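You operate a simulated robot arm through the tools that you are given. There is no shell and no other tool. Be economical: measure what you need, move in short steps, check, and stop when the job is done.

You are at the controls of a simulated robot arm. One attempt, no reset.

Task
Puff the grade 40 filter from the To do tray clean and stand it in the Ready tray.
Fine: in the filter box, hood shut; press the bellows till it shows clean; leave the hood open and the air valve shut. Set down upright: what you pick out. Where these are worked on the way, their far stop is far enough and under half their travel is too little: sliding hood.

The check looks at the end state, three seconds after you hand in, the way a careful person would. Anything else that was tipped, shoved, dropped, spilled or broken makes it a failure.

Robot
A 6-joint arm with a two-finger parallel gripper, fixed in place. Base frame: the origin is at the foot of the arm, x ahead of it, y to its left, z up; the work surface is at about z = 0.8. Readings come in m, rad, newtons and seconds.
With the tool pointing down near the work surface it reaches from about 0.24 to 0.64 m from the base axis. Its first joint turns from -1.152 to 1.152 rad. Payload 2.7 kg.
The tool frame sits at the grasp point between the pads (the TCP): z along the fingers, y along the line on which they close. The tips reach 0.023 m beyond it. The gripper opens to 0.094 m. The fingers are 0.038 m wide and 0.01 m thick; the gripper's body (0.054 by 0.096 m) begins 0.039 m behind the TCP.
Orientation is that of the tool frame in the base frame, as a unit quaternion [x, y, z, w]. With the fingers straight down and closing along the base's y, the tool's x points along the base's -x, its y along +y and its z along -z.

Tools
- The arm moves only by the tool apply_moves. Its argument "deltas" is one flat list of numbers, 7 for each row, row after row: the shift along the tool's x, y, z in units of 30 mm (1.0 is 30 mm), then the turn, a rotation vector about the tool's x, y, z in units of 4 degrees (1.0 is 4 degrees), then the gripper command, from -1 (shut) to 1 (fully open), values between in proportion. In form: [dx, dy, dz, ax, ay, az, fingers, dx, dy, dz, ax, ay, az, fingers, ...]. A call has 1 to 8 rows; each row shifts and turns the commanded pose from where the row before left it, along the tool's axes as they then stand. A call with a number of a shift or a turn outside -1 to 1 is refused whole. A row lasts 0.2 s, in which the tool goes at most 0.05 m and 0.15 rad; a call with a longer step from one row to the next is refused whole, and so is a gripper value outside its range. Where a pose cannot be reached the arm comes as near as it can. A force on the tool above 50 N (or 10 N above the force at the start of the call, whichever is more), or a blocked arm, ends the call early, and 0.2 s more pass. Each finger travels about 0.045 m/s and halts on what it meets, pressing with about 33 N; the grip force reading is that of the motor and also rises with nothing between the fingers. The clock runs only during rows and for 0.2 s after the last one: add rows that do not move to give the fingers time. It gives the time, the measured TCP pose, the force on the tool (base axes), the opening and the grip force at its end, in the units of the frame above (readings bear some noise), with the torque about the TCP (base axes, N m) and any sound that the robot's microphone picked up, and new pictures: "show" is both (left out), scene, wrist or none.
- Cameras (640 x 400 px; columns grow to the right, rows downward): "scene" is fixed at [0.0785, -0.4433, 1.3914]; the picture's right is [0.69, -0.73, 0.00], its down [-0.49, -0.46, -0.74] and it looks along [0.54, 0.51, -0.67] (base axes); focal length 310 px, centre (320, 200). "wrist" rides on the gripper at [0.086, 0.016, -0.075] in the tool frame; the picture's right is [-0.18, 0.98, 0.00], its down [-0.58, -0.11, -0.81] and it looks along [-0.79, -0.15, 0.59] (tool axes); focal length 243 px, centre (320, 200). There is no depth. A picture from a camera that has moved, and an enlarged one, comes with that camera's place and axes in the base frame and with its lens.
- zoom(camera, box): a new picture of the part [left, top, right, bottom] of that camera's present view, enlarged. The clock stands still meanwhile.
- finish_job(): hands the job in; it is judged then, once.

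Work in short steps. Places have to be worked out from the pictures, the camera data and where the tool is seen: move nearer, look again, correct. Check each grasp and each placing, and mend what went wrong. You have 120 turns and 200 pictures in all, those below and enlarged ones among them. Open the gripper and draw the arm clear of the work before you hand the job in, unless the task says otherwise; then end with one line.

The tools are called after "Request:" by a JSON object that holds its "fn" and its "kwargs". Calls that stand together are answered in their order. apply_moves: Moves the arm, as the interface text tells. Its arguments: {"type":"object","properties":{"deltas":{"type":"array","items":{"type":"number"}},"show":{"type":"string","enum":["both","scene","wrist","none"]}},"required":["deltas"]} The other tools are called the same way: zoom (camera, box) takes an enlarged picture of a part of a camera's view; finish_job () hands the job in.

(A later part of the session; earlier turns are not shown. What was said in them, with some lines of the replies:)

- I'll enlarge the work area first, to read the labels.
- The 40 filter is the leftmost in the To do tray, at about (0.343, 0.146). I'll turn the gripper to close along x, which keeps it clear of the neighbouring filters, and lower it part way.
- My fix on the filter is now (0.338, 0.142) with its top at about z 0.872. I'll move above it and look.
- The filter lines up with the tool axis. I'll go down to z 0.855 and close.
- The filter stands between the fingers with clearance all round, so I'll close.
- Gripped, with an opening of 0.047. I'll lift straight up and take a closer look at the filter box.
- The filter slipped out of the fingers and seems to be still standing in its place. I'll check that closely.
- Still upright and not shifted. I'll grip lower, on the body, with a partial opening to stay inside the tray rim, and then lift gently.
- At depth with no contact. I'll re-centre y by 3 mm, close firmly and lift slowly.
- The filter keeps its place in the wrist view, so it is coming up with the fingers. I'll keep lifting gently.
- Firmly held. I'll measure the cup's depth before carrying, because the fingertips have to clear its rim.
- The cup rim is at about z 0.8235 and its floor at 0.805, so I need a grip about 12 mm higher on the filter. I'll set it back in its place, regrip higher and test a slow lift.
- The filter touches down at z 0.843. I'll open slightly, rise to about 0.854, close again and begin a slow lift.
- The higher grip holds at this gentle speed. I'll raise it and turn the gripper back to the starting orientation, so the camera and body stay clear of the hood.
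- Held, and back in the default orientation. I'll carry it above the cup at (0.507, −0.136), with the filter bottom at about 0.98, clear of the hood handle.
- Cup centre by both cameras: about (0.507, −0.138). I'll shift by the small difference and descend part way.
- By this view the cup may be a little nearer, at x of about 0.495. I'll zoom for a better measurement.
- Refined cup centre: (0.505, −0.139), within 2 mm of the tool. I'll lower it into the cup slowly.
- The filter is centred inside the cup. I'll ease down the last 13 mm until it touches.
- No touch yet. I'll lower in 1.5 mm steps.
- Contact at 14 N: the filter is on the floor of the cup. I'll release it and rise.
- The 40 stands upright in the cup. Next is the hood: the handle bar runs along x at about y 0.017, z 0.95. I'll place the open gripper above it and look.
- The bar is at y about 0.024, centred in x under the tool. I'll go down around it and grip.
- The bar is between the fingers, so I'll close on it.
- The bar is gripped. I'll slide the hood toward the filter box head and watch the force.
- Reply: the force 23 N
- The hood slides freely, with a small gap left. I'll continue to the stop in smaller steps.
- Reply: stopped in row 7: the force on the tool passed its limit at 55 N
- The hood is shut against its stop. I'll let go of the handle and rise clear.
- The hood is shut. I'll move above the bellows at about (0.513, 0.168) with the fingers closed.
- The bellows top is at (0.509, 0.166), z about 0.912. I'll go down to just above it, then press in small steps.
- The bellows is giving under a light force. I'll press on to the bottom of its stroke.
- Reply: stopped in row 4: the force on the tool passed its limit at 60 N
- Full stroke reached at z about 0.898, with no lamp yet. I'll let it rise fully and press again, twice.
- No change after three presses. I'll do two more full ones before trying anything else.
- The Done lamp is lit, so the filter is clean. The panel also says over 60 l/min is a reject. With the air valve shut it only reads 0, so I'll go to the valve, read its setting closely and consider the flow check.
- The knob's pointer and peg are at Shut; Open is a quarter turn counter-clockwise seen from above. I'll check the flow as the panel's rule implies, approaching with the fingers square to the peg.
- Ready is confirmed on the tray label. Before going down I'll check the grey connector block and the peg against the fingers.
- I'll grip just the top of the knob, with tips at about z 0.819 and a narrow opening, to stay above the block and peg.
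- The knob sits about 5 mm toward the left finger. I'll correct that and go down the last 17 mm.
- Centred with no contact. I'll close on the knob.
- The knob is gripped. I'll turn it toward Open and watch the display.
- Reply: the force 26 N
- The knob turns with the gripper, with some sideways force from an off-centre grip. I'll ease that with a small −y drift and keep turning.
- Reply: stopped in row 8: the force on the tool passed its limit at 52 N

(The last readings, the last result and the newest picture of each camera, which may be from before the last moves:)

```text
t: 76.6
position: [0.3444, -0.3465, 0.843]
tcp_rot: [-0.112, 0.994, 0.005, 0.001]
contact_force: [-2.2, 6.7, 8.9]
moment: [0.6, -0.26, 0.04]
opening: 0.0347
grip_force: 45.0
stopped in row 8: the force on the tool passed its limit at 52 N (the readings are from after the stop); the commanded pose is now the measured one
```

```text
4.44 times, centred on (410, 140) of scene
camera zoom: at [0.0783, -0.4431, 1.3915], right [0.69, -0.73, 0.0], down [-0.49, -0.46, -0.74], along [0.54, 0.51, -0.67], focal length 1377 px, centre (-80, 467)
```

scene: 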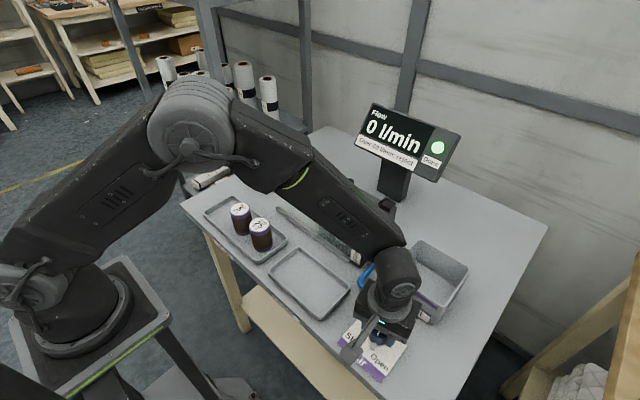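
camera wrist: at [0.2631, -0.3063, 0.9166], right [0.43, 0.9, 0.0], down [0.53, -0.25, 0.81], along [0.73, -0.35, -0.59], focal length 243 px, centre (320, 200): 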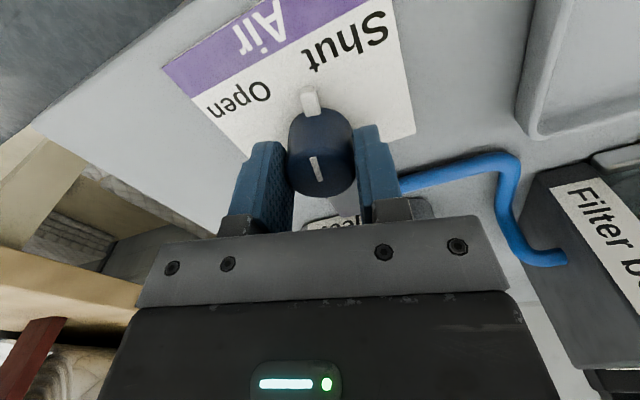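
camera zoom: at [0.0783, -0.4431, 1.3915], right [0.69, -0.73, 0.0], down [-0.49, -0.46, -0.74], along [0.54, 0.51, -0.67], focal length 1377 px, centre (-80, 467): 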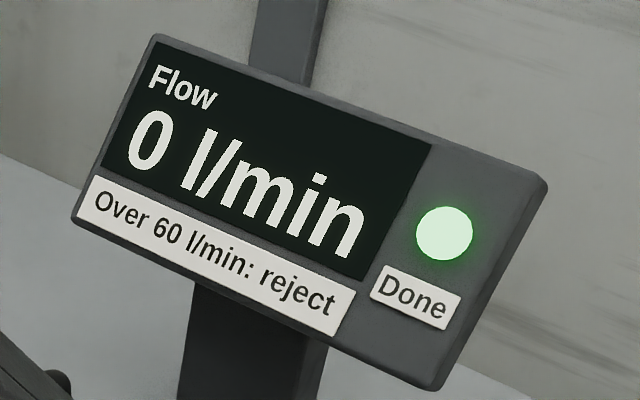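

60° turned; the force came from the side load and is now relaxed. I'll carry on to the end stop.

Request:
{"fn": "apply_moves", "kwargs": {"deltas": [0, 0, 0, 0, 0, -1, -1, 0, 0, 0, 0, 0, -1, -1, 0, 0, 0, 0, 0, -1, -1, 0, 0, 0, 0, 0, -1, -1, 0, 0, 0, 0, 0, -1, -1, 0, 0, 0, 0, 0, -1, -1, 0, 0, 0, 0, 0, -1, -1, 0, 0, 0, 0, 0, 0, -1], "show": "both"}}

Request:
{"fn": "zoom", "kwargs": {"camera": "scene", "box": [350, 95, 470, 185]}}

```text
t: 78.4
position: [0.3438, -0.3461, 0.843]
tcp_rot: [-0.35, 0.937, 0.004, 0.001]
contact_force: [-7.3, 7.8, 19.8]
moment: [-0.28, 0.51, 0.05]
opening: 0.0348
grip_force: 44.6
camera wrist: at [0.2674, -0.3911, 0.9163], right [-0.51, 0.86, 0.01], down [0.51, 0.29, 0.81], along [0.7, 0.41, -0.59], focal length 243 px, centre (320, 200)
```

scene: 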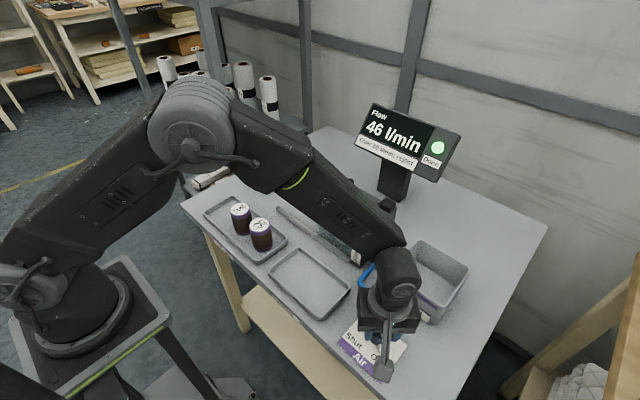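
wrist: 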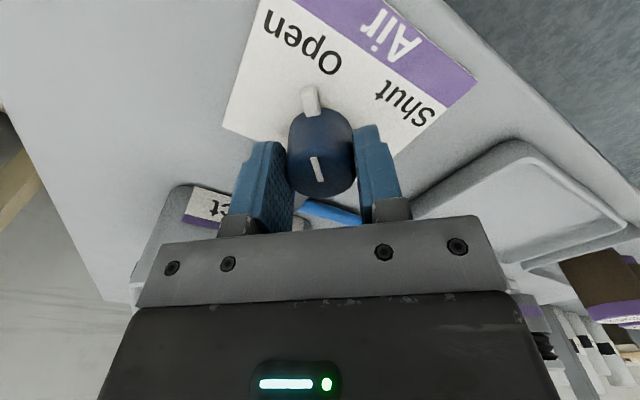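

```text
4.44 times, centred on (410, 140) of scene
camera zoom: at [0.0782, -0.4428, 1.3915], right [0.69, -0.73, 0.0], down [-0.49, -0.46, -0.74], along [0.54, 0.51, -0.67], focal length 1377 px, centre (-80, 467)
```

zoom: 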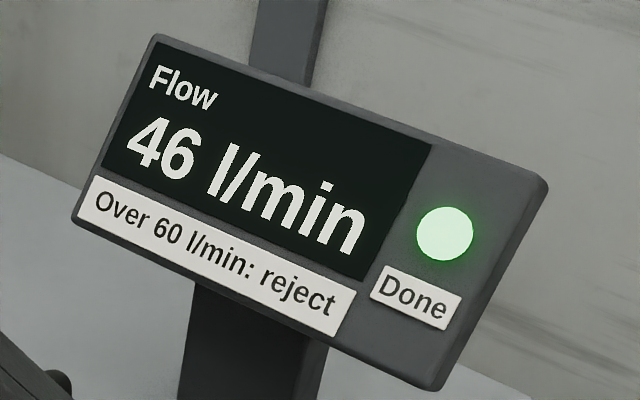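

The flow reads 46 l/min. I'll turn the last few degrees and wait, to see whether the reading is steady.

Request:
{"fn": "apply_moves", "kwargs": {"deltas": [0, 0, 0, 0, 0, -1, -1, 0, 0, 0, 0, 0, -0.5, -1, 0, 0, 0, 0, 0, 0, -1, 0, 0, 0, 0, 0, 0, -1, 0, 0, 0, 0, 0, 0, -1, 0, 0, 0, 0, 0, 0, -1], "show": "none"}}

Request:
{"fn": "zoom", "kwargs": {"camera": "scene", "box": [350, 95, 470, 185]}}

```text
t: 79.8
position: [0.3438, -0.3446, 0.8423]
tcp_rot: [-0.398, 0.917, 0.005, 0.003]
contact_force: [-2.7, 6.0, 15.4]
moment: [0.56, -0.47, -0.62]
opening: 0.0349
grip_force: 45.2
```

```text
4.44 times, centred on (410, 140) of scene
camera zoom: at [0.0783, -0.443, 1.3915], right [0.69, -0.73, 0.0], down [-0.49, -0.46, -0.74], along [0.54, 0.51, -0.67], focal length 1377 px, centre (-80, 467)
```

zoom: 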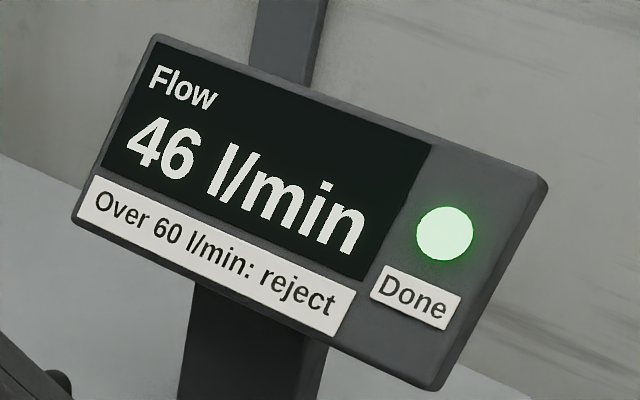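

Steady at 46 l/min with the valve against its Open stop: below 60, so the filter is good for Ready. I'll turn the valve back to Shut.

Request:
{"fn": "apply_moves", "kwargs": {"deltas": [0, 0, 0, 0, 0, 1, -1, 0, 0, 0, 0, 0, 1, -1, 0, 0, 0, 0, 0, 1, -1, 0, 0, 0, 0, 0, 1, -1, 0, 0, 0, 0, 0, 1, -1, 0, 0, 0, 0, 0, 1, -1, 0, 0, 0, 0, 0, 1, -1, 0, 0, 0, 0, 0, 1, -1], "show": "none"}}

Request:
{"fn": "apply_moves", "kwargs": {"deltas": [0, 0, 0, 0, 0, 1, -1, 0, 0, 0, 0, 0, 1, -1, 0, 0, 0, 0, 0, 1, -1, 0, 0, 0, 0, 0, 1, -1, 0, 0, 0, 0, 0, 1, -1, 0, 0, 0, 0, 0, 1, -1, 0, 0, 0, 0, 0, 1, -1, 0, 0, 0, 0, 0, 1, -1], "show": "none"}}

```text
t: 81.6
position: [0.3441, -0.3449, 0.8421]
tcp_rot: [-0.129, 0.992, 0.005, 0.001]
contact_force: [11.6, 12.4, 0.6]
moment: [0.6, -1.33, 0.0]
opening: 0.0345
grip_force: 45.0
```

```text
t: 83.4
position: [0.3437, -0.3454, 0.8424]
tcp_rot: [0.15, 0.989, 0.005, -0.001]
contact_force: [7.8, 22.3, -0.9]
moment: [0.3, -0.94, 0.0]
opening: 0.0346
grip_force: 45.1
```

Now at +17°; the peg began at +47°. I'll turn the remaining 30° and a touch more, to the Shut stop.

Request:
{"fn": "apply_moves", "kwargs": {"deltas": [0, 0.06, 0, 0, 0, 1, -1, 0, 0.03, 0, 0, 0, 1, -1, 0, 0.03, 0, 0, 0, 1, -1, 0, 0.02, 0, 0, 0, 1, -1, 0, 0.02, 0, 0, 0, 1, -1, 0, 0, 0, 0, 0, 1, -1, 0, 0, 0, 0, 0, 1, -1, 0, 0, 0, 0, 0, 0.8, -1], "show": "both"}}

Request:
{"fn": "zoom", "kwargs": {"camera": "scene", "box": [350, 95, 470, 185]}}

```text
t: 85.2
position: [0.3442, -0.3439, 0.8417]
tcp_rot: [0.408, 0.913, 0.002, -0.001]
contact_force: [-14.6, -30.9, -14.4]
moment: [-0.61, 0.27, 0.81]
opening: 0.0349
grip_force: 44.7
camera wrist: at [0.2984, -0.2691, 0.9171], right [0.86, 0.52, 0.0], down [0.31, -0.51, 0.8], along [0.42, -0.69, -0.59], focal length 243 px, centre (320, 200)
```

scene: 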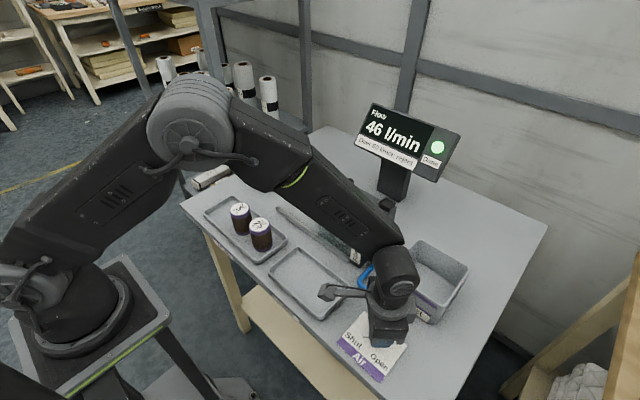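
wrist: 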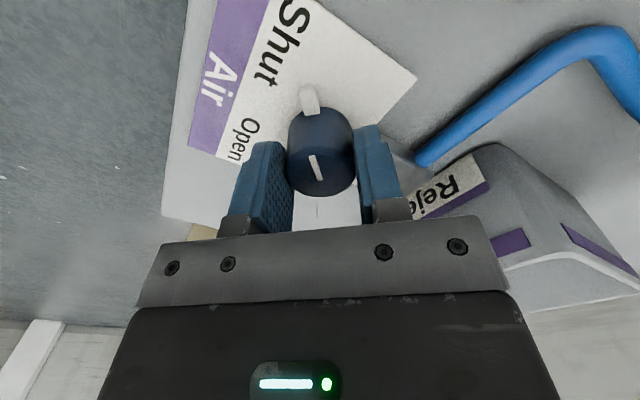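

```text
4.44 times, centred on (410, 140) of scene
camera zoom: at [0.0784, -0.4441, 1.3911], right [0.69, -0.73, 0.0], down [-0.49, -0.46, -0.74], along [0.54, 0.51, -0.67], focal length 1377 px, centre (-80, 467)
```

zoom: 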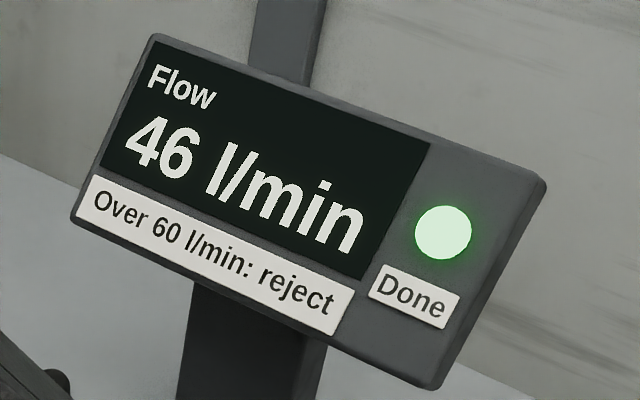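

The valve is hard against its Shut stop and the reading still shows 46, perhaps held. I'll release the knob, rise and look again.

Request:
{"fn": "apply_moves", "kwargs": {"deltas": [0, 0, 0, 0, 0, 0, 0.2, 0, 0, 0, 0, 0, 0, 0.2, 0, 0, 0, 0, 0, 0, 0.2, 0, 0, -0.3, 0, 0, 0, 0.2, 0, 0, -0.6, 0, 0, 0, 0.2, 0, 0, -1, 0, 0, 0, 0.2, 0, 0, -1, 0, 0, 0, 0.2, 0, 0, -1, 0, 0, 0, 0.2], "show": "none"}}

Request:
{"fn": "apply_moves", "kwargs": {"deltas": [0, 0, -0.8, 0, 0, -1, 0.2, 0.5, 0, -0.8, 0, 0, -1, 0.2, 0.5, 0, -0.8, 0, 0, -1, 0.2, 0, 0, 0, 0, 0, -1, 0.2, 0, 0, 0, 0, 0, -1, 0.2, 0, 0, 0, 0, 0, -1, 0.2, 0, 0, 0, 0, 0, -1, 0.2, 0, 0, 0, 0, 0, -1, 0.2], "show": "both"}}

Request:
{"fn": "zoom", "kwargs": {"camera": "scene", "box": [320, 270, 440, 390]}}

```text
t: 87.0
position: [0.3469, -0.343, 0.9587]
tcp_rot: [0.409, 0.913, 0.003, -0.003]
contact_force: [-0.2, 0.3, 0.5]
moment: [0.03, -0.01, -0.01]
opening: 0.0563
grip_force: 0.1
```

```text
t: 88.8
position: [0.3228, -0.3238, 1.031]
tcp_rot: [0.141, 0.99, 0.005, -0.001]
contact_force: [-0.4, -0.7, 0.1]
moment: [0.01, -0.01, -0.02]
opening: 0.0562
grip_force: 0.0
camera wrist: at [0.2446, -0.2841, 1.1056], right [0.45, 0.89, 0.01], down [0.53, -0.27, 0.8], along [0.72, -0.36, -0.59], focal length 243 px, centre (320, 200)
```

scene: 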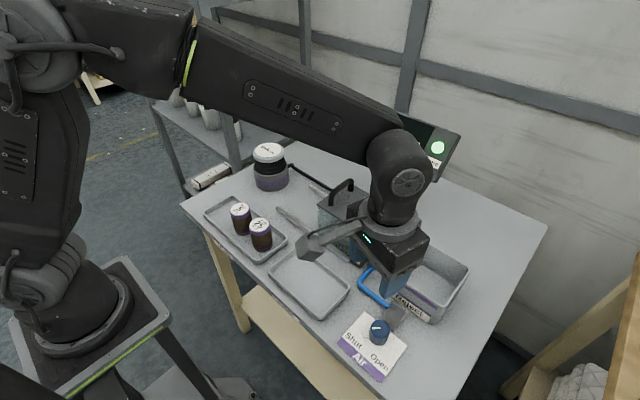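
wrist: 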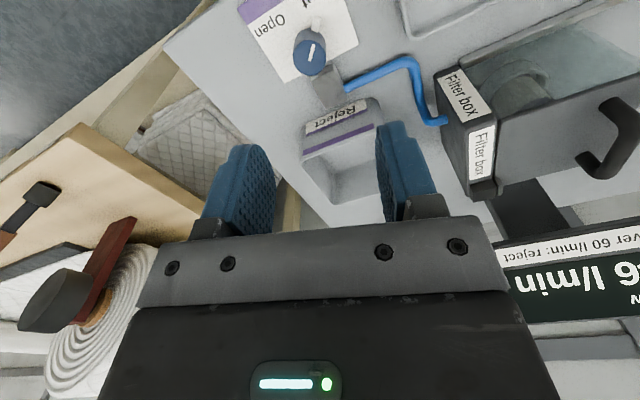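

```text
3.33 times, centred on (380, 330) of scene
camera zoom: at [0.0785, -0.4433, 1.3914], right [0.69, -0.73, 0.0], down [-0.49, -0.46, -0.74], along [0.54, 0.51, -0.67], focal length 1033 px, centre (120, -233)
```

zoom: 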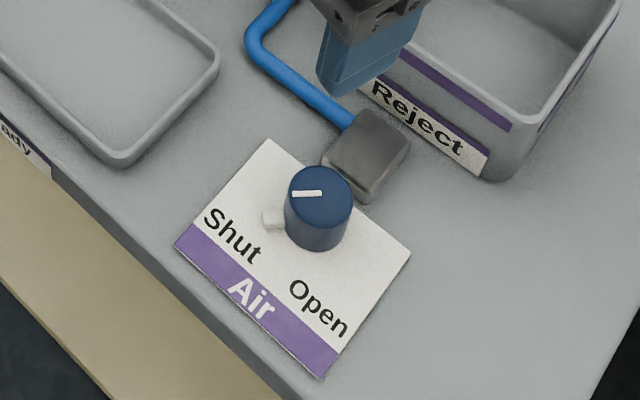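

The knob is back exactly at Shut; the meter simply holds its last reading. Next I'll straighten the tool and go to the hood handle at (0.496, −0.111).

Request:
{"fn": "apply_moves", "kwargs": {"deltas": [0, 0, -0.2, 0.14, 0, -1, 0.6, 0, 0, 0, 0, 0, -1, 0.6, 0, 0, 0, 0, 0, -1, 0.6, 0, 0, 0, 0, 0, -1, 0.6, -0.4, 0.5, 0, 0, 0, 0, 0.6, -0.8, 1, 0, 0, 0, 0, 0.6, -0.8, 1, 0, 0, 0, 0, 0.6, -0.8, 1, 0, 0, 0, 0, 0.6], "show": "none"}}

Request:
{"fn": "apply_moves", "kwargs": {"deltas": [-0.8, 1, 0, 0, 0, 0, 0.6, -0.8, 1, 0, 0, 0, 0, 0.6, -0.8, 1, 0, 0, 0, 0, 0.6, -0.5, 0.6, 0, 0, 0, 0, 0.6, 0, 0, 0, 0, 0, 0, 0.6], "show": "wrist"}}

```text
t: 90.6
position: [0.4092, -0.2183, 1.0352]
tcp_rot: [0.003, 1.0, -0.001, -0.002]
contact_force: [-0.5, 0.1, 0.4]
moment: [-0.01, 0.0, 0.0]
opening: 0.0751
grip_force: 0.2
```

```text
t: 91.8
position: [0.4954, -0.1133, 1.0378]
tcp_rot: [0.003, 1.0, -0.001, -0.001]
contact_force: [0.2, -0.2, 0.2]
moment: [0.04, -0.01, -0.03]
opening: 0.075
grip_force: 0.0
camera wrist: at [0.4087, -0.0957, 1.1122], right [0.19, 0.98, 0.0], down [0.58, -0.11, 0.81], along [0.79, -0.15, -0.59], focal length 243 px, centre (320, 200)
```

wrist: 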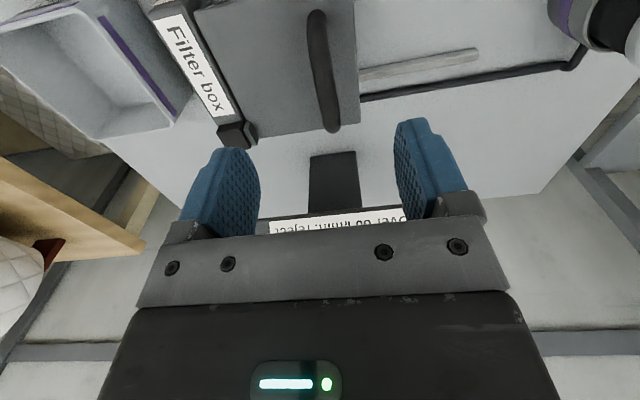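

The tool is lined up over the handle as before. I'll go down to z 0.949 and close.

Request:
{"fn": "apply_moves", "kwargs": {"deltas": [0, 0, 0.6, 0, 0, 0, 0.6, 0, 0, 0.8, 0, 0, 0, 0.6, 0, 0, 0.8, 0, 0, 0, 0.6, 0, 0, 0.5, 0, 0, 0, 0.6, 0, 0, 0.27, 0, 0, 0, 0.6, 0, 0, 0, 0, 0, 0, 0.6], "show": "none"}}

Request:
{"fn": "apply_moves", "kwargs": {"deltas": [0, 0, 0, 0, 0, 0, -1, 0, 0, 0, 0, 0, 0, -1, 0, 0, 0, 0, 0, 0, -1, 0, 0, 0, 0, 0, 0, -1, 0, 0, 0, 0, 0, 0, -1], "show": "none"}}

```text
t: 93.2
position: [0.4936, -0.112, 0.9472]
tcp_rot: [0.002, 1.0, -0.002, -0.001]
contact_force: [-0.3, 0.1, -0.2]
moment: [-0.02, 0.0, -0.01]
opening: 0.0749
grip_force: 0.0
```

```text
t: 94.4
position: [0.4942, -0.1106, 0.9469]
tcp_rot: [0.001, 1.0, 0.0, -0.002]
contact_force: [0.1, 13.7, 2.5]
moment: [0.12, 0.19, 0.33]
opening: 0.0138
grip_force: 44.8
```

The handle is gripped. I'll slide the hood open, +y by about 0.135 m.

Request:
{"fn": "apply_moves", "kwargs": {"deltas": [0, 0.3, 0, 0, 0, 0, -1, 0, 0.5, 0, 0, 0, 0, -1, 0, 0.6, 0, 0, 0, 0, -1, 0, 0.6, 0, 0, 0, 0, -1, 0, 0.6, 0, 0, 0, 0, -1, 0, 0.6, 0, 0, 0, 0, -1, 0, 0.6, 0, 0, 0, 0, -1, 0, 0.4, 0, 0, 0, 0, -1], "show": "none"}}

Request:
{"fn": "apply_moves", "kwargs": {"deltas": [0, 0.1, 0, 0, 0, 0, -1, 0, 0.1, 0, 0, 0, 0, -1, 0, 0.1, 0, 0, 0, 0, -1, 0, 0.1, 0, 0, 0, 0, -1, 0, 0.1, 0, 0, 0, 0, -1, 0, 0.1, 0, 0, 0, 0, -1], "show": "both"}}

```text
t: 96.2
position: [0.4936, 0.0162, 0.9468]
tcp_rot: [0.002, 1.0, 0.0, -0.004]
contact_force: [-11.4, -1.1, -5.4]
moment: [-0.05, 1.18, 0.8]
opening: 0.0137
grip_force: 44.8
```

```text
t: 97.7
position: [0.4949, 0.0252, 0.9461]
tcp_rot: [0.002, 1.0, -0.005, -0.005]
contact_force: [-6.2, -8.7, 1.7]
moment: [-0.07, -0.51, 0.76]
opening: 0.0139
grip_force: 45.0
stopped in row 6: the force on the tool passed its limit at 51 N (the readings are from after the stop); the commanded pose is now the measured one
camera wrist: at [0.408, 0.0429, 1.0215], right [0.19, 0.98, -0.01], down [0.59, -0.1, 0.8], along [0.79, -0.16, -0.6], focal length 243 px, centre (320, 200)
```

scene: 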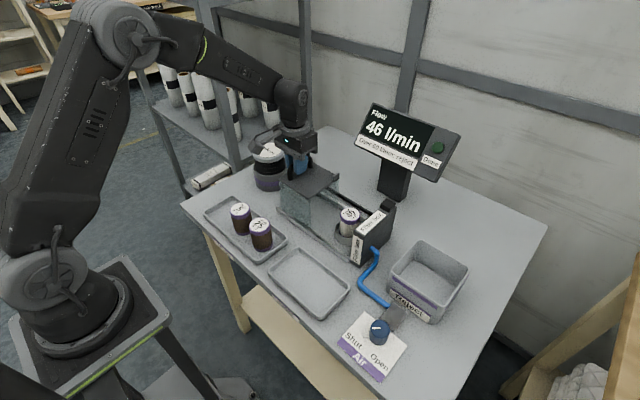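
wrist: 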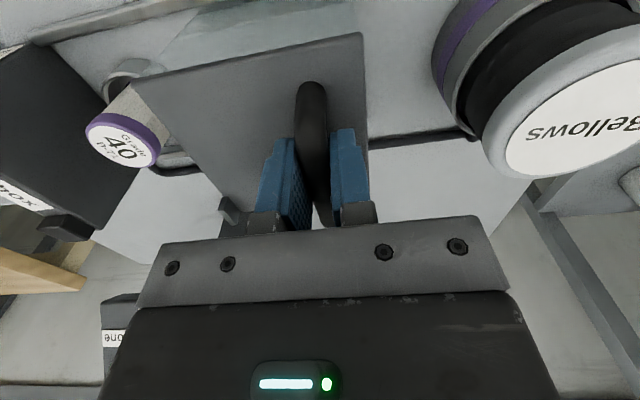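

The hood is open at its stop and the filter in the cup has turned pale, so it's clean. I'll release the handle, rise, level the tool and move over the cup.

Request:
{"fn": "apply_moves", "kwargs": {"deltas": [0, 0, 0, 0, 0, 0, 0.2, 0, 0, 0, 0, 0, 0, 0.2, 0, 0, 0, 0, 0, 0, 0.2, 0, 0, -0.5, 0, 0, 0, 0.2, 0, 0, -0.8, -0.14, -0.14, 0, 0.2, 0, 0, -0.8, 0, 0, 0, 0.2, 0, -0.5, -0.6, 0, 0, 0, 0.4, 0, -1, 0, 0, 0, 0, 0.4], "show": "none"}}

Request:
{"fn": "apply_moves", "kwargs": {"deltas": [-0.1, -1, 0, 0, 0, 0, 0.4, -0.1, -1, 0, 0, 0, 0, 0.4, -0.1, -1, 0, 0, 0, 0, 0.4, 0, -0.9, 0.3, 0, 0, 0, 0.4, 0, 0, 0.8, 0, 0, 0, 0.4, 0, 0, 0.8, 0, 0, 0, 0.4, 0, 0, 0, 0, 0, 0, 0.4], "show": "both"}}

Request:
{"fn": "zoom", "kwargs": {"camera": "scene", "box": [270, 130, 400, 260]}}

```text
t: 99.5
position: [0.4958, -0.021, 1.0284]
tcp_rot: [0.003, 1.0, 0.0, 0.001]
contact_force: [0.4, -0.4, -0.1]
moment: [-0.01, -0.02, -0.01]
opening: 0.0658
grip_force: 0.0
```

```text
t: 101.1
position: [0.5025, -0.1355, 0.9707]
tcp_rot: [0.003, 1.0, 0.0, 0.001]
contact_force: [0.0, 0.3, -0.1]
moment: [-0.01, 0.0, -0.02]
opening: 0.066
grip_force: 0.0
camera wrist: at [0.4155, -0.1183, 1.0441], right [0.19, 0.98, 0.0], down [0.58, -0.11, 0.81], along [0.79, -0.15, -0.59], focal length 243 px, centre (320, 200)
```

scene: 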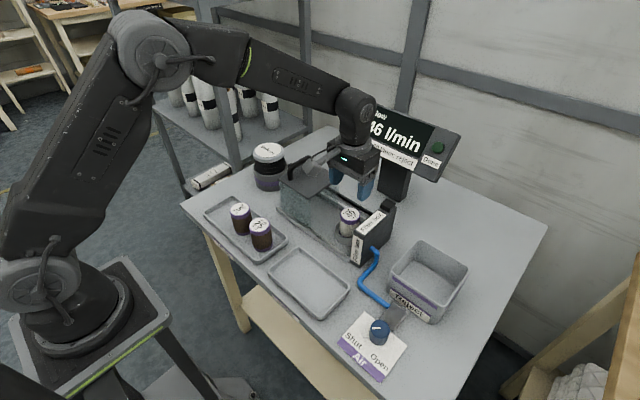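
wrist: 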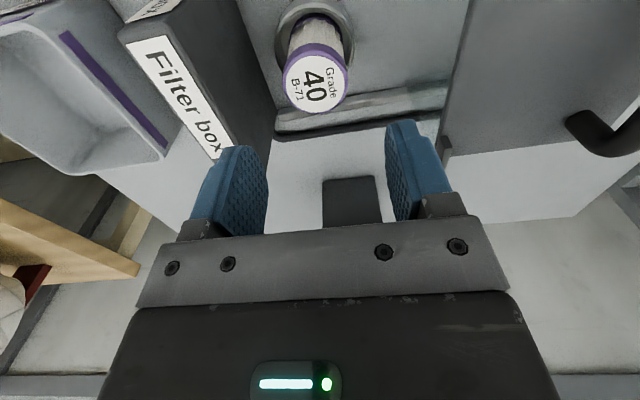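

```text
3.08 times, centred on (335, 195) of scene
camera zoom: at [0.0785, -0.4433, 1.3914], right [0.69, -0.73, 0.0], down [-0.49, -0.46, -0.74], along [0.54, 0.51, -0.67], focal length 953 px, centre (274, 215)
```

zoom: 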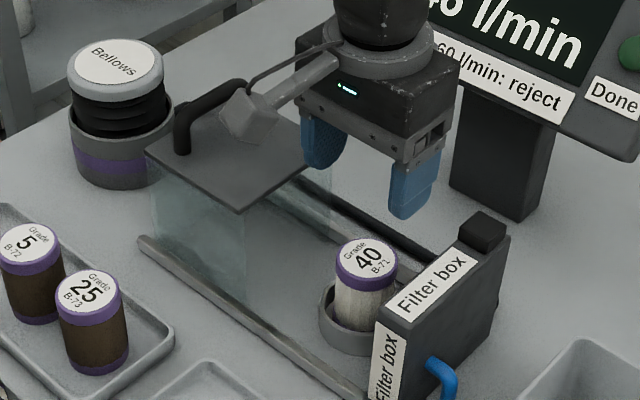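

The filter top is at about (0.502, −0.137), upright. I'll descend to z 0.856 around it.

Request:
{"fn": "apply_moves", "kwargs": {"deltas": [-0.03, -0.06, 0.5, 0, 0, 0, 0.4, 0, 0, 0.8, 0, 0, 0, 0.4, 0, 0, 0.7, 0, 0, 0, 0.4, 0, 0, 0.5, 0, 0, 0, 0.4, 0, 0, 0.5, 0, 0, 0, 0.4, 0, 0, 0.4, 0, 0, 0, 0.4, 0, 0, 0.4, 0, 0, 0, 0.4], "show": "wrist"}}

```text
t: 102.7
position: [0.5048, -0.1359, 0.8577]
tcp_rot: [0.002, 1.0, 0.0, 0.002]
contact_force: [0.3, 0.5, -0.5]
moment: [0.01, 0.03, 0.0]
opening: 0.0661
grip_force: 0.2
camera wrist: at [0.4173, -0.1187, 0.93], right [0.19, 0.98, 0.0], down [0.58, -0.11, 0.81], along [0.79, -0.15, -0.59], focal length 243 px, centre (320, 200)
```

wrist: 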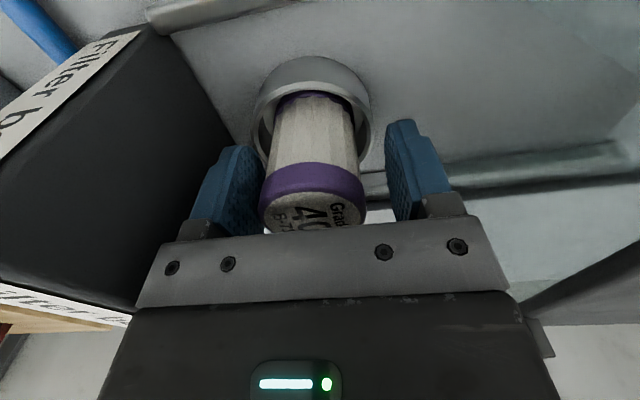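

It stands a bit left of centre. I'll shift 3 mm, go 3 mm lower and close.

Request:
{"fn": "apply_moves", "kwargs": {"deltas": [0, -0.1, 0.1, 0, 0, 0, 0.4, 0, 0, 0, 0, 0, 0, 0, 0, 0, 0, 0, 0, 0, -1, 0, 0, 0, 0, 0, 0, -1, 0, 0, 0, 0, 0, 0, -1, 0, 0, 0, 0, 0, 0, -1, 0, 0, 0, 0, 0, 0, -1], "show": "none"}}

Request:
{"fn": "apply_moves", "kwargs": {"deltas": [0, 0, -0.1, 0, 0, 0, -1, 0, 0, -0.1, 0, 0, 0, -1, 0, 0, -0.15, 0, 0, 0, -1, 0, 0, -0.2, 0, 0, 0, -1, 0, 0, -0.2, 0, 0, 0, -1, 0, 0, -0.2, 0, 0, 0, -1, 0, 0, -0.2, 0, 0, 0, -1], "show": "wrist"}}

```text
t: 104.3
position: [0.505, -0.1389, 0.8532]
tcp_rot: [0.003, 1.0, 0.0, 0.001]
contact_force: [-0.2, -0.4, -1.0]
moment: [0.03, -0.02, -0.02]
opening: 0.0473
grip_force: 32.7
```

```text
t: 105.9
position: [0.5041, -0.1412, 0.8888]
tcp_rot: [0.003, 1.0, 0.0, 0.002]
contact_force: [-0.4, -0.1, -0.2]
moment: [-0.02, 0.03, 0.01]
opening: 0.0469
grip_force: 32.7
camera wrist: at [0.4171, -0.1235, 0.9628], right [0.19, 0.98, 0.0], down [0.58, -0.11, 0.81], along [0.79, -0.15, -0.59], focal length 243 px, centre (320, 200)
```

wrist: 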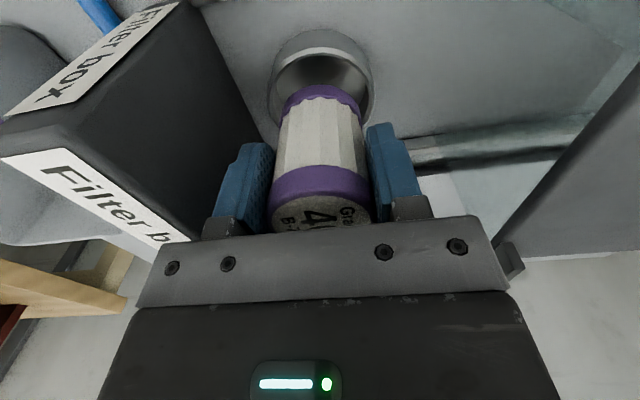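

Held firmly. I'll go on rising gently to z about 0.98.

Request:
{"fn": "apply_moves", "kwargs": {"deltas": [0, 0, -0.25, 0, 0, 0, -1, 0, 0, -0.3, 0, 0, 0, -1, 0, 0, -0.4, 0, 0, 0, -1, 0, 0, -0.4, 0, 0, 0, -1, 0, 0, -0.4, 0, 0, 0, -1, 0, 0, -0.4, 0, 0, 0, -1, 0, 0, -0.4, 0, 0, 0, -1, 0, 0, -0.3, 0, 0, 0, -1], "show": "none"}}

Request:
{"fn": "apply_moves", "kwargs": {"deltas": [0.4, 0, 0, 0, 0, 0, -1, 0.6, 0, 0, 0, 0, 0, -1, 0.7, -0.1, 0, 0, 0, 0, -1, 0.7, -0.1, 0, 0, 0, 0, -1, 0.7, -0.1, 0, 0, 0, 0, -1, 0.7, -0.1, 0, 0, 0, 0, -1, 0.7, -0.1, 0, 0, 0, 0, -1, 0.5, -0.1, 0, 0, 0, 0, -1], "show": "both"}}

```text
t: 107.7
position: [0.5042, -0.1411, 0.9747]
tcp_rot: [0.002, 1.0, 0.0, 0.001]
contact_force: [0.1, 0.3, -1.1]
moment: [0.02, -0.02, -0.01]
opening: 0.047
grip_force: 32.6
```

```text
t: 109.5
position: [0.3521, -0.1569, 0.9741]
tcp_rot: [0.002, 1.0, 0.0, 0.002]
contact_force: [-0.7, -0.7, -1.1]
moment: [0.01, 0.0, 0.0]
opening: 0.0473
grip_force: 33.6
camera wrist: at [0.2658, -0.1405, 1.0467], right [0.19, 0.98, 0.0], down [0.58, -0.11, 0.81], along [0.79, -0.15, -0.59], focal length 243 px, centre (320, 200)
```

scene: 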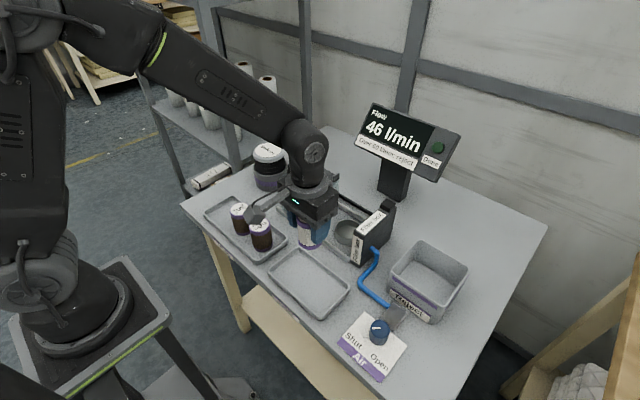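
wrist: 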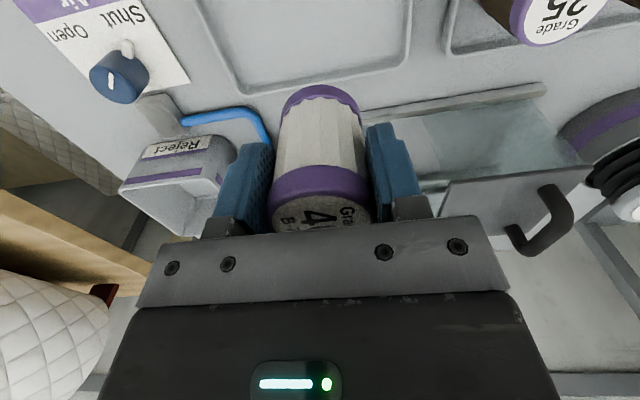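

The Ready tray centre is about (0.338, −0.165). I'll shift over it and descend to just above its floor.

Request:
{"fn": "apply_moves", "kwargs": {"deltas": [0.3, -0.17, 0.1, 0, 0, 0, -1, 0.17, -0.1, 0.3, 0, 0, 0, -1, 0, 0, 0.5, 0, 0, 0, -1, 0, 0, 0.6, 0, 0, 0, -1, 0, 0, 0.6, 0, 0, 0, -1, 0, 0, 0.6, 0, 0, 0, -1, 0, 0, 0.5, 0, 0, 0, -1, 0, 0, 0.4, 0, 0, 0, -1], "show": "both"}}

Request:
{"fn": "zoom", "kwargs": {"camera": "scene", "box": [240, 200, 380, 330]}}

```text
t: 111.3
position: [0.341, -0.1644, 0.865]
tcp_rot: [0.003, 1.0, -0.001, 0.0]
contact_force: [-0.8, 0.4, -0.8]
moment: [-0.01, -0.01, 0.01]
opening: 0.0471
grip_force: 33.5
camera wrist: at [0.2536, -0.148, 0.9387], right [0.19, 0.98, 0.0], down [0.58, -0.11, 0.81], along [0.79, -0.15, -0.59], focal length 243 px, centre (320, 200)
```

scene: 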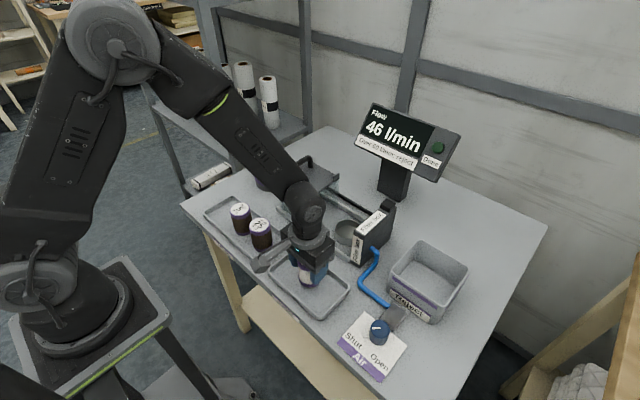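
wrist: 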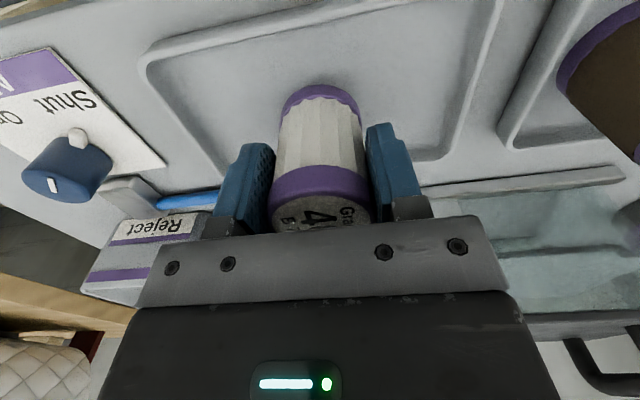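

```text
3.08 times, centred on (310, 265) of scene
camera zoom: at [0.0785, -0.4433, 1.3914], right [0.69, -0.73, 0.0], down [-0.49, -0.46, -0.74], along [0.54, 0.51, -0.67], focal length 953 px, centre (351, 0)
```

zoom: 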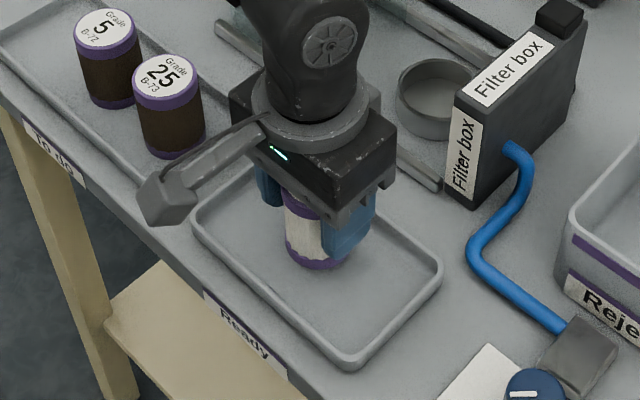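

The filter is above the middle of the Ready tray. I'll lower it in small steps until it touches.

Request:
{"fn": "apply_moves", "kwargs": {"deltas": [0, 0, 0.12, 0, 0, 0, -1, 0, 0, 0.12, 0, 0, 0, -1, 0, 0, 0.08, 0, 0, 0, -1, 0, 0, 0, 0, 0, 0, -1], "show": "none"}}

Request:
{"fn": "apply_moves", "kwargs": {"deltas": [0, 0, 0.05, 0, 0, 0, -1, 0, 0, 0, 0, 0, 0, -1], "show": "none"}}

```text
t: 112.3
position: [0.3399, -0.1654, 0.8558]
tcp_rot: [0.003, 1.0, 0.0, 0.001]
contact_force: [-0.7, 0.1, -1.1]
moment: [0.05, -0.01, 0.02]
opening: 0.0469
grip_force: 32.8
```

```text
t: 112.9
position: [0.3405, -0.1652, 0.8554]
tcp_rot: [0.003, 1.0, 0.0, 0.001]
contact_force: [0.2, -0.5, 0.1]
moment: [-0.01, -0.01, 0.01]
opening: 0.0471
grip_force: 32.7
```

Request:
{"fn": "apply_moves", "kwargs": {"deltas": [0, 0, 0.05, 0, 0, 0, -1, 0, 0, 0, 0, 0, 0, -1], "show": "none"}}

```text
t: 113.5
position: [0.34, -0.1647, 0.8535]
tcp_rot: [0.003, 1.0, 0.0, 0.002]
contact_force: [-0.4, -0.4, 1.9]
moment: [0.0, 0.04, 0.0]
opening: 0.0472
grip_force: 32.7
```

First touch, at 1.9 N. I'll go one more small step to seat it.

Request:
{"fn": "apply_moves", "kwargs": {"deltas": [0, 0, 0.03, 0, 0, 0, -1, 0, 0, 0, 0, 0, 0, -1], "show": "wrist"}}

```text
t: 114.1
position: [0.3416, -0.1646, 0.8541]
tcp_rot: [0.002, 1.0, 0.0, 0.002]
contact_force: [0.7, 3.9, 12.4]
moment: [0.24, 0.05, -0.01]
opening: 0.0469
grip_force: 32.8
camera wrist: at [0.2531, -0.1479, 0.9269], right [0.19, 0.98, 0.0], down [0.58, -0.11, 0.81], along [0.79, -0.15, -0.59], focal length 243 px, centre (320, 200)
```

wrist: 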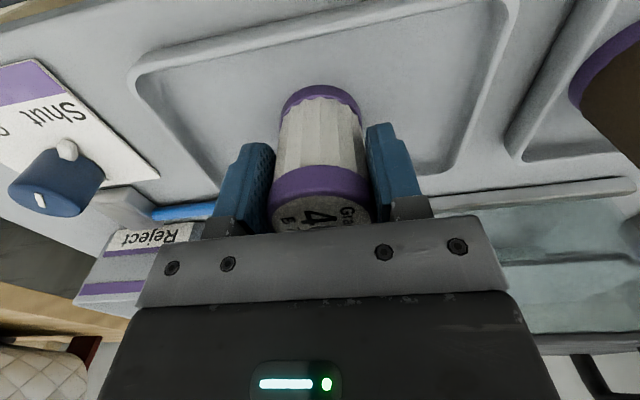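

The filter is seated. I'll release it and rise straight up.

Request:
{"fn": "apply_moves", "kwargs": {"deltas": [0, 0, 0, 0, 0, 0, 0.4, 0, 0, 0, 0, 0, 0, 0.4, 0, 0, 0, 0, 0, 0, 0.4, 0, 0, -0.3, 0, 0, 0, 0.5, 0, 0, -0.6, 0, 0, 0, 0.5, 0, 0, -0.9, 0, 0, 0, 0.5, 0, 0, -1, 0, 0, 0, 0.5, 0, 0, -1, 0, 0, 0, 0.5], "show": "none"}}

Request:
{"fn": "apply_moves", "kwargs": {"deltas": [0, 0, -1, 0, 0, 0, 1, 0, 0, -1, 0, 0, 0, 1, 0, 0.8, -0.8, 0, 0, 0, 1, 0, 1, 0, 0, 0, 0, 1, 0, 1, 0, 0, 0, 0, 1, 0, 1, 0, 0, 0, 0, 1, 0, 1, 0, 0, 0, 0, 1, 0, 1, 0, 0, 0, 0, 1], "show": "both"}}

Request:
{"fn": "zoom", "kwargs": {"camera": "scene", "box": [190, 90, 480, 390]}}

```text
t: 115.9
position: [0.3407, -0.1647, 0.9659]
tcp_rot: [0.002, 1.0, 0.0, 0.001]
contact_force: [0.9, 0.2, -0.4]
moment: [0.03, -0.04, -0.03]
opening: 0.0707
grip_force: 0.0
```

```text
t: 117.7
position: [0.3424, 0.01, 1.0507]
tcp_rot: [0.003, 1.0, 0.0, 0.001]
contact_force: [-0.2, 0.8, -0.7]
moment: [-0.01, -0.02, 0.02]
opening: 0.094
grip_force: 0.0
camera wrist: at [0.2546, 0.0266, 1.123], right [0.19, 0.98, 0.0], down [0.58, -0.11, 0.81], along [0.79, -0.15, -0.59], focal length 243 px, centre (320, 200)
```

scene: 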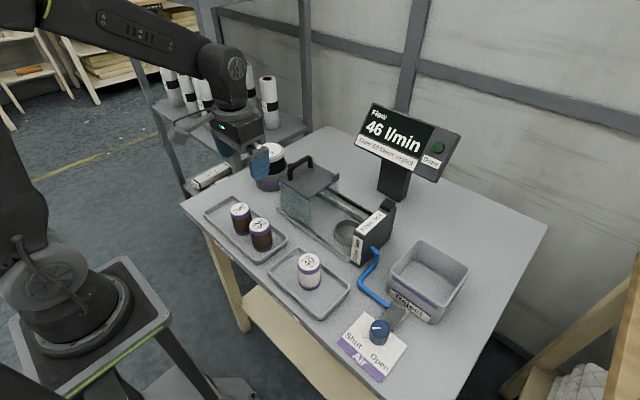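
wrist: 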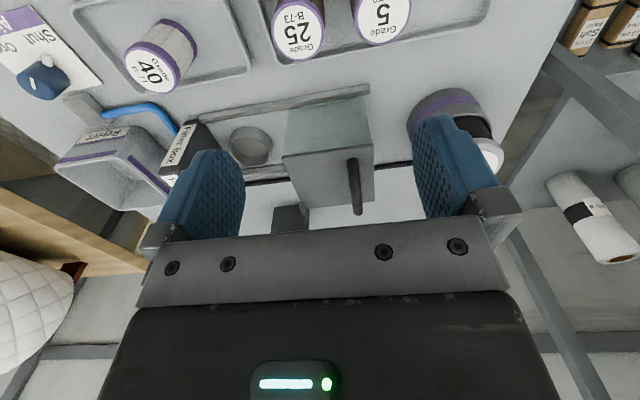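

```text
1.33 times, centred on (335, 240) of scene
camera zoom: at [0.0785, -0.4433, 1.3914], right [0.69, -0.73, 0.0], down [-0.49, -0.46, -0.74], along [0.54, 0.51, -0.67], focal length 413 px, centre (300, 147)
```

zoom: 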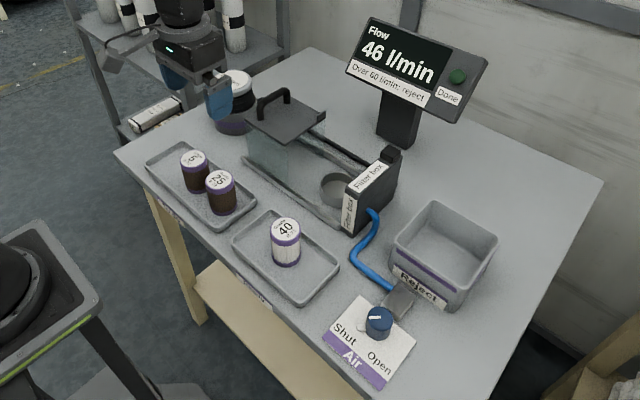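

The clean 40 stands upright in the Ready tray, the hood is open, the valve is shut and the other filters haven't moved. The gripper is open and clear, so I'm handing in.

Request:
{"fn": "finish_job", "kwargs": {}}

```text
The job is handed in.
```

The grade 40 filter is clean (Done lamp lit) and stands upright in the Ready tray, with the hood open and the air valve shut; an added valve-open check read 46 l/min, under the panel's 60 l/min reject limit.
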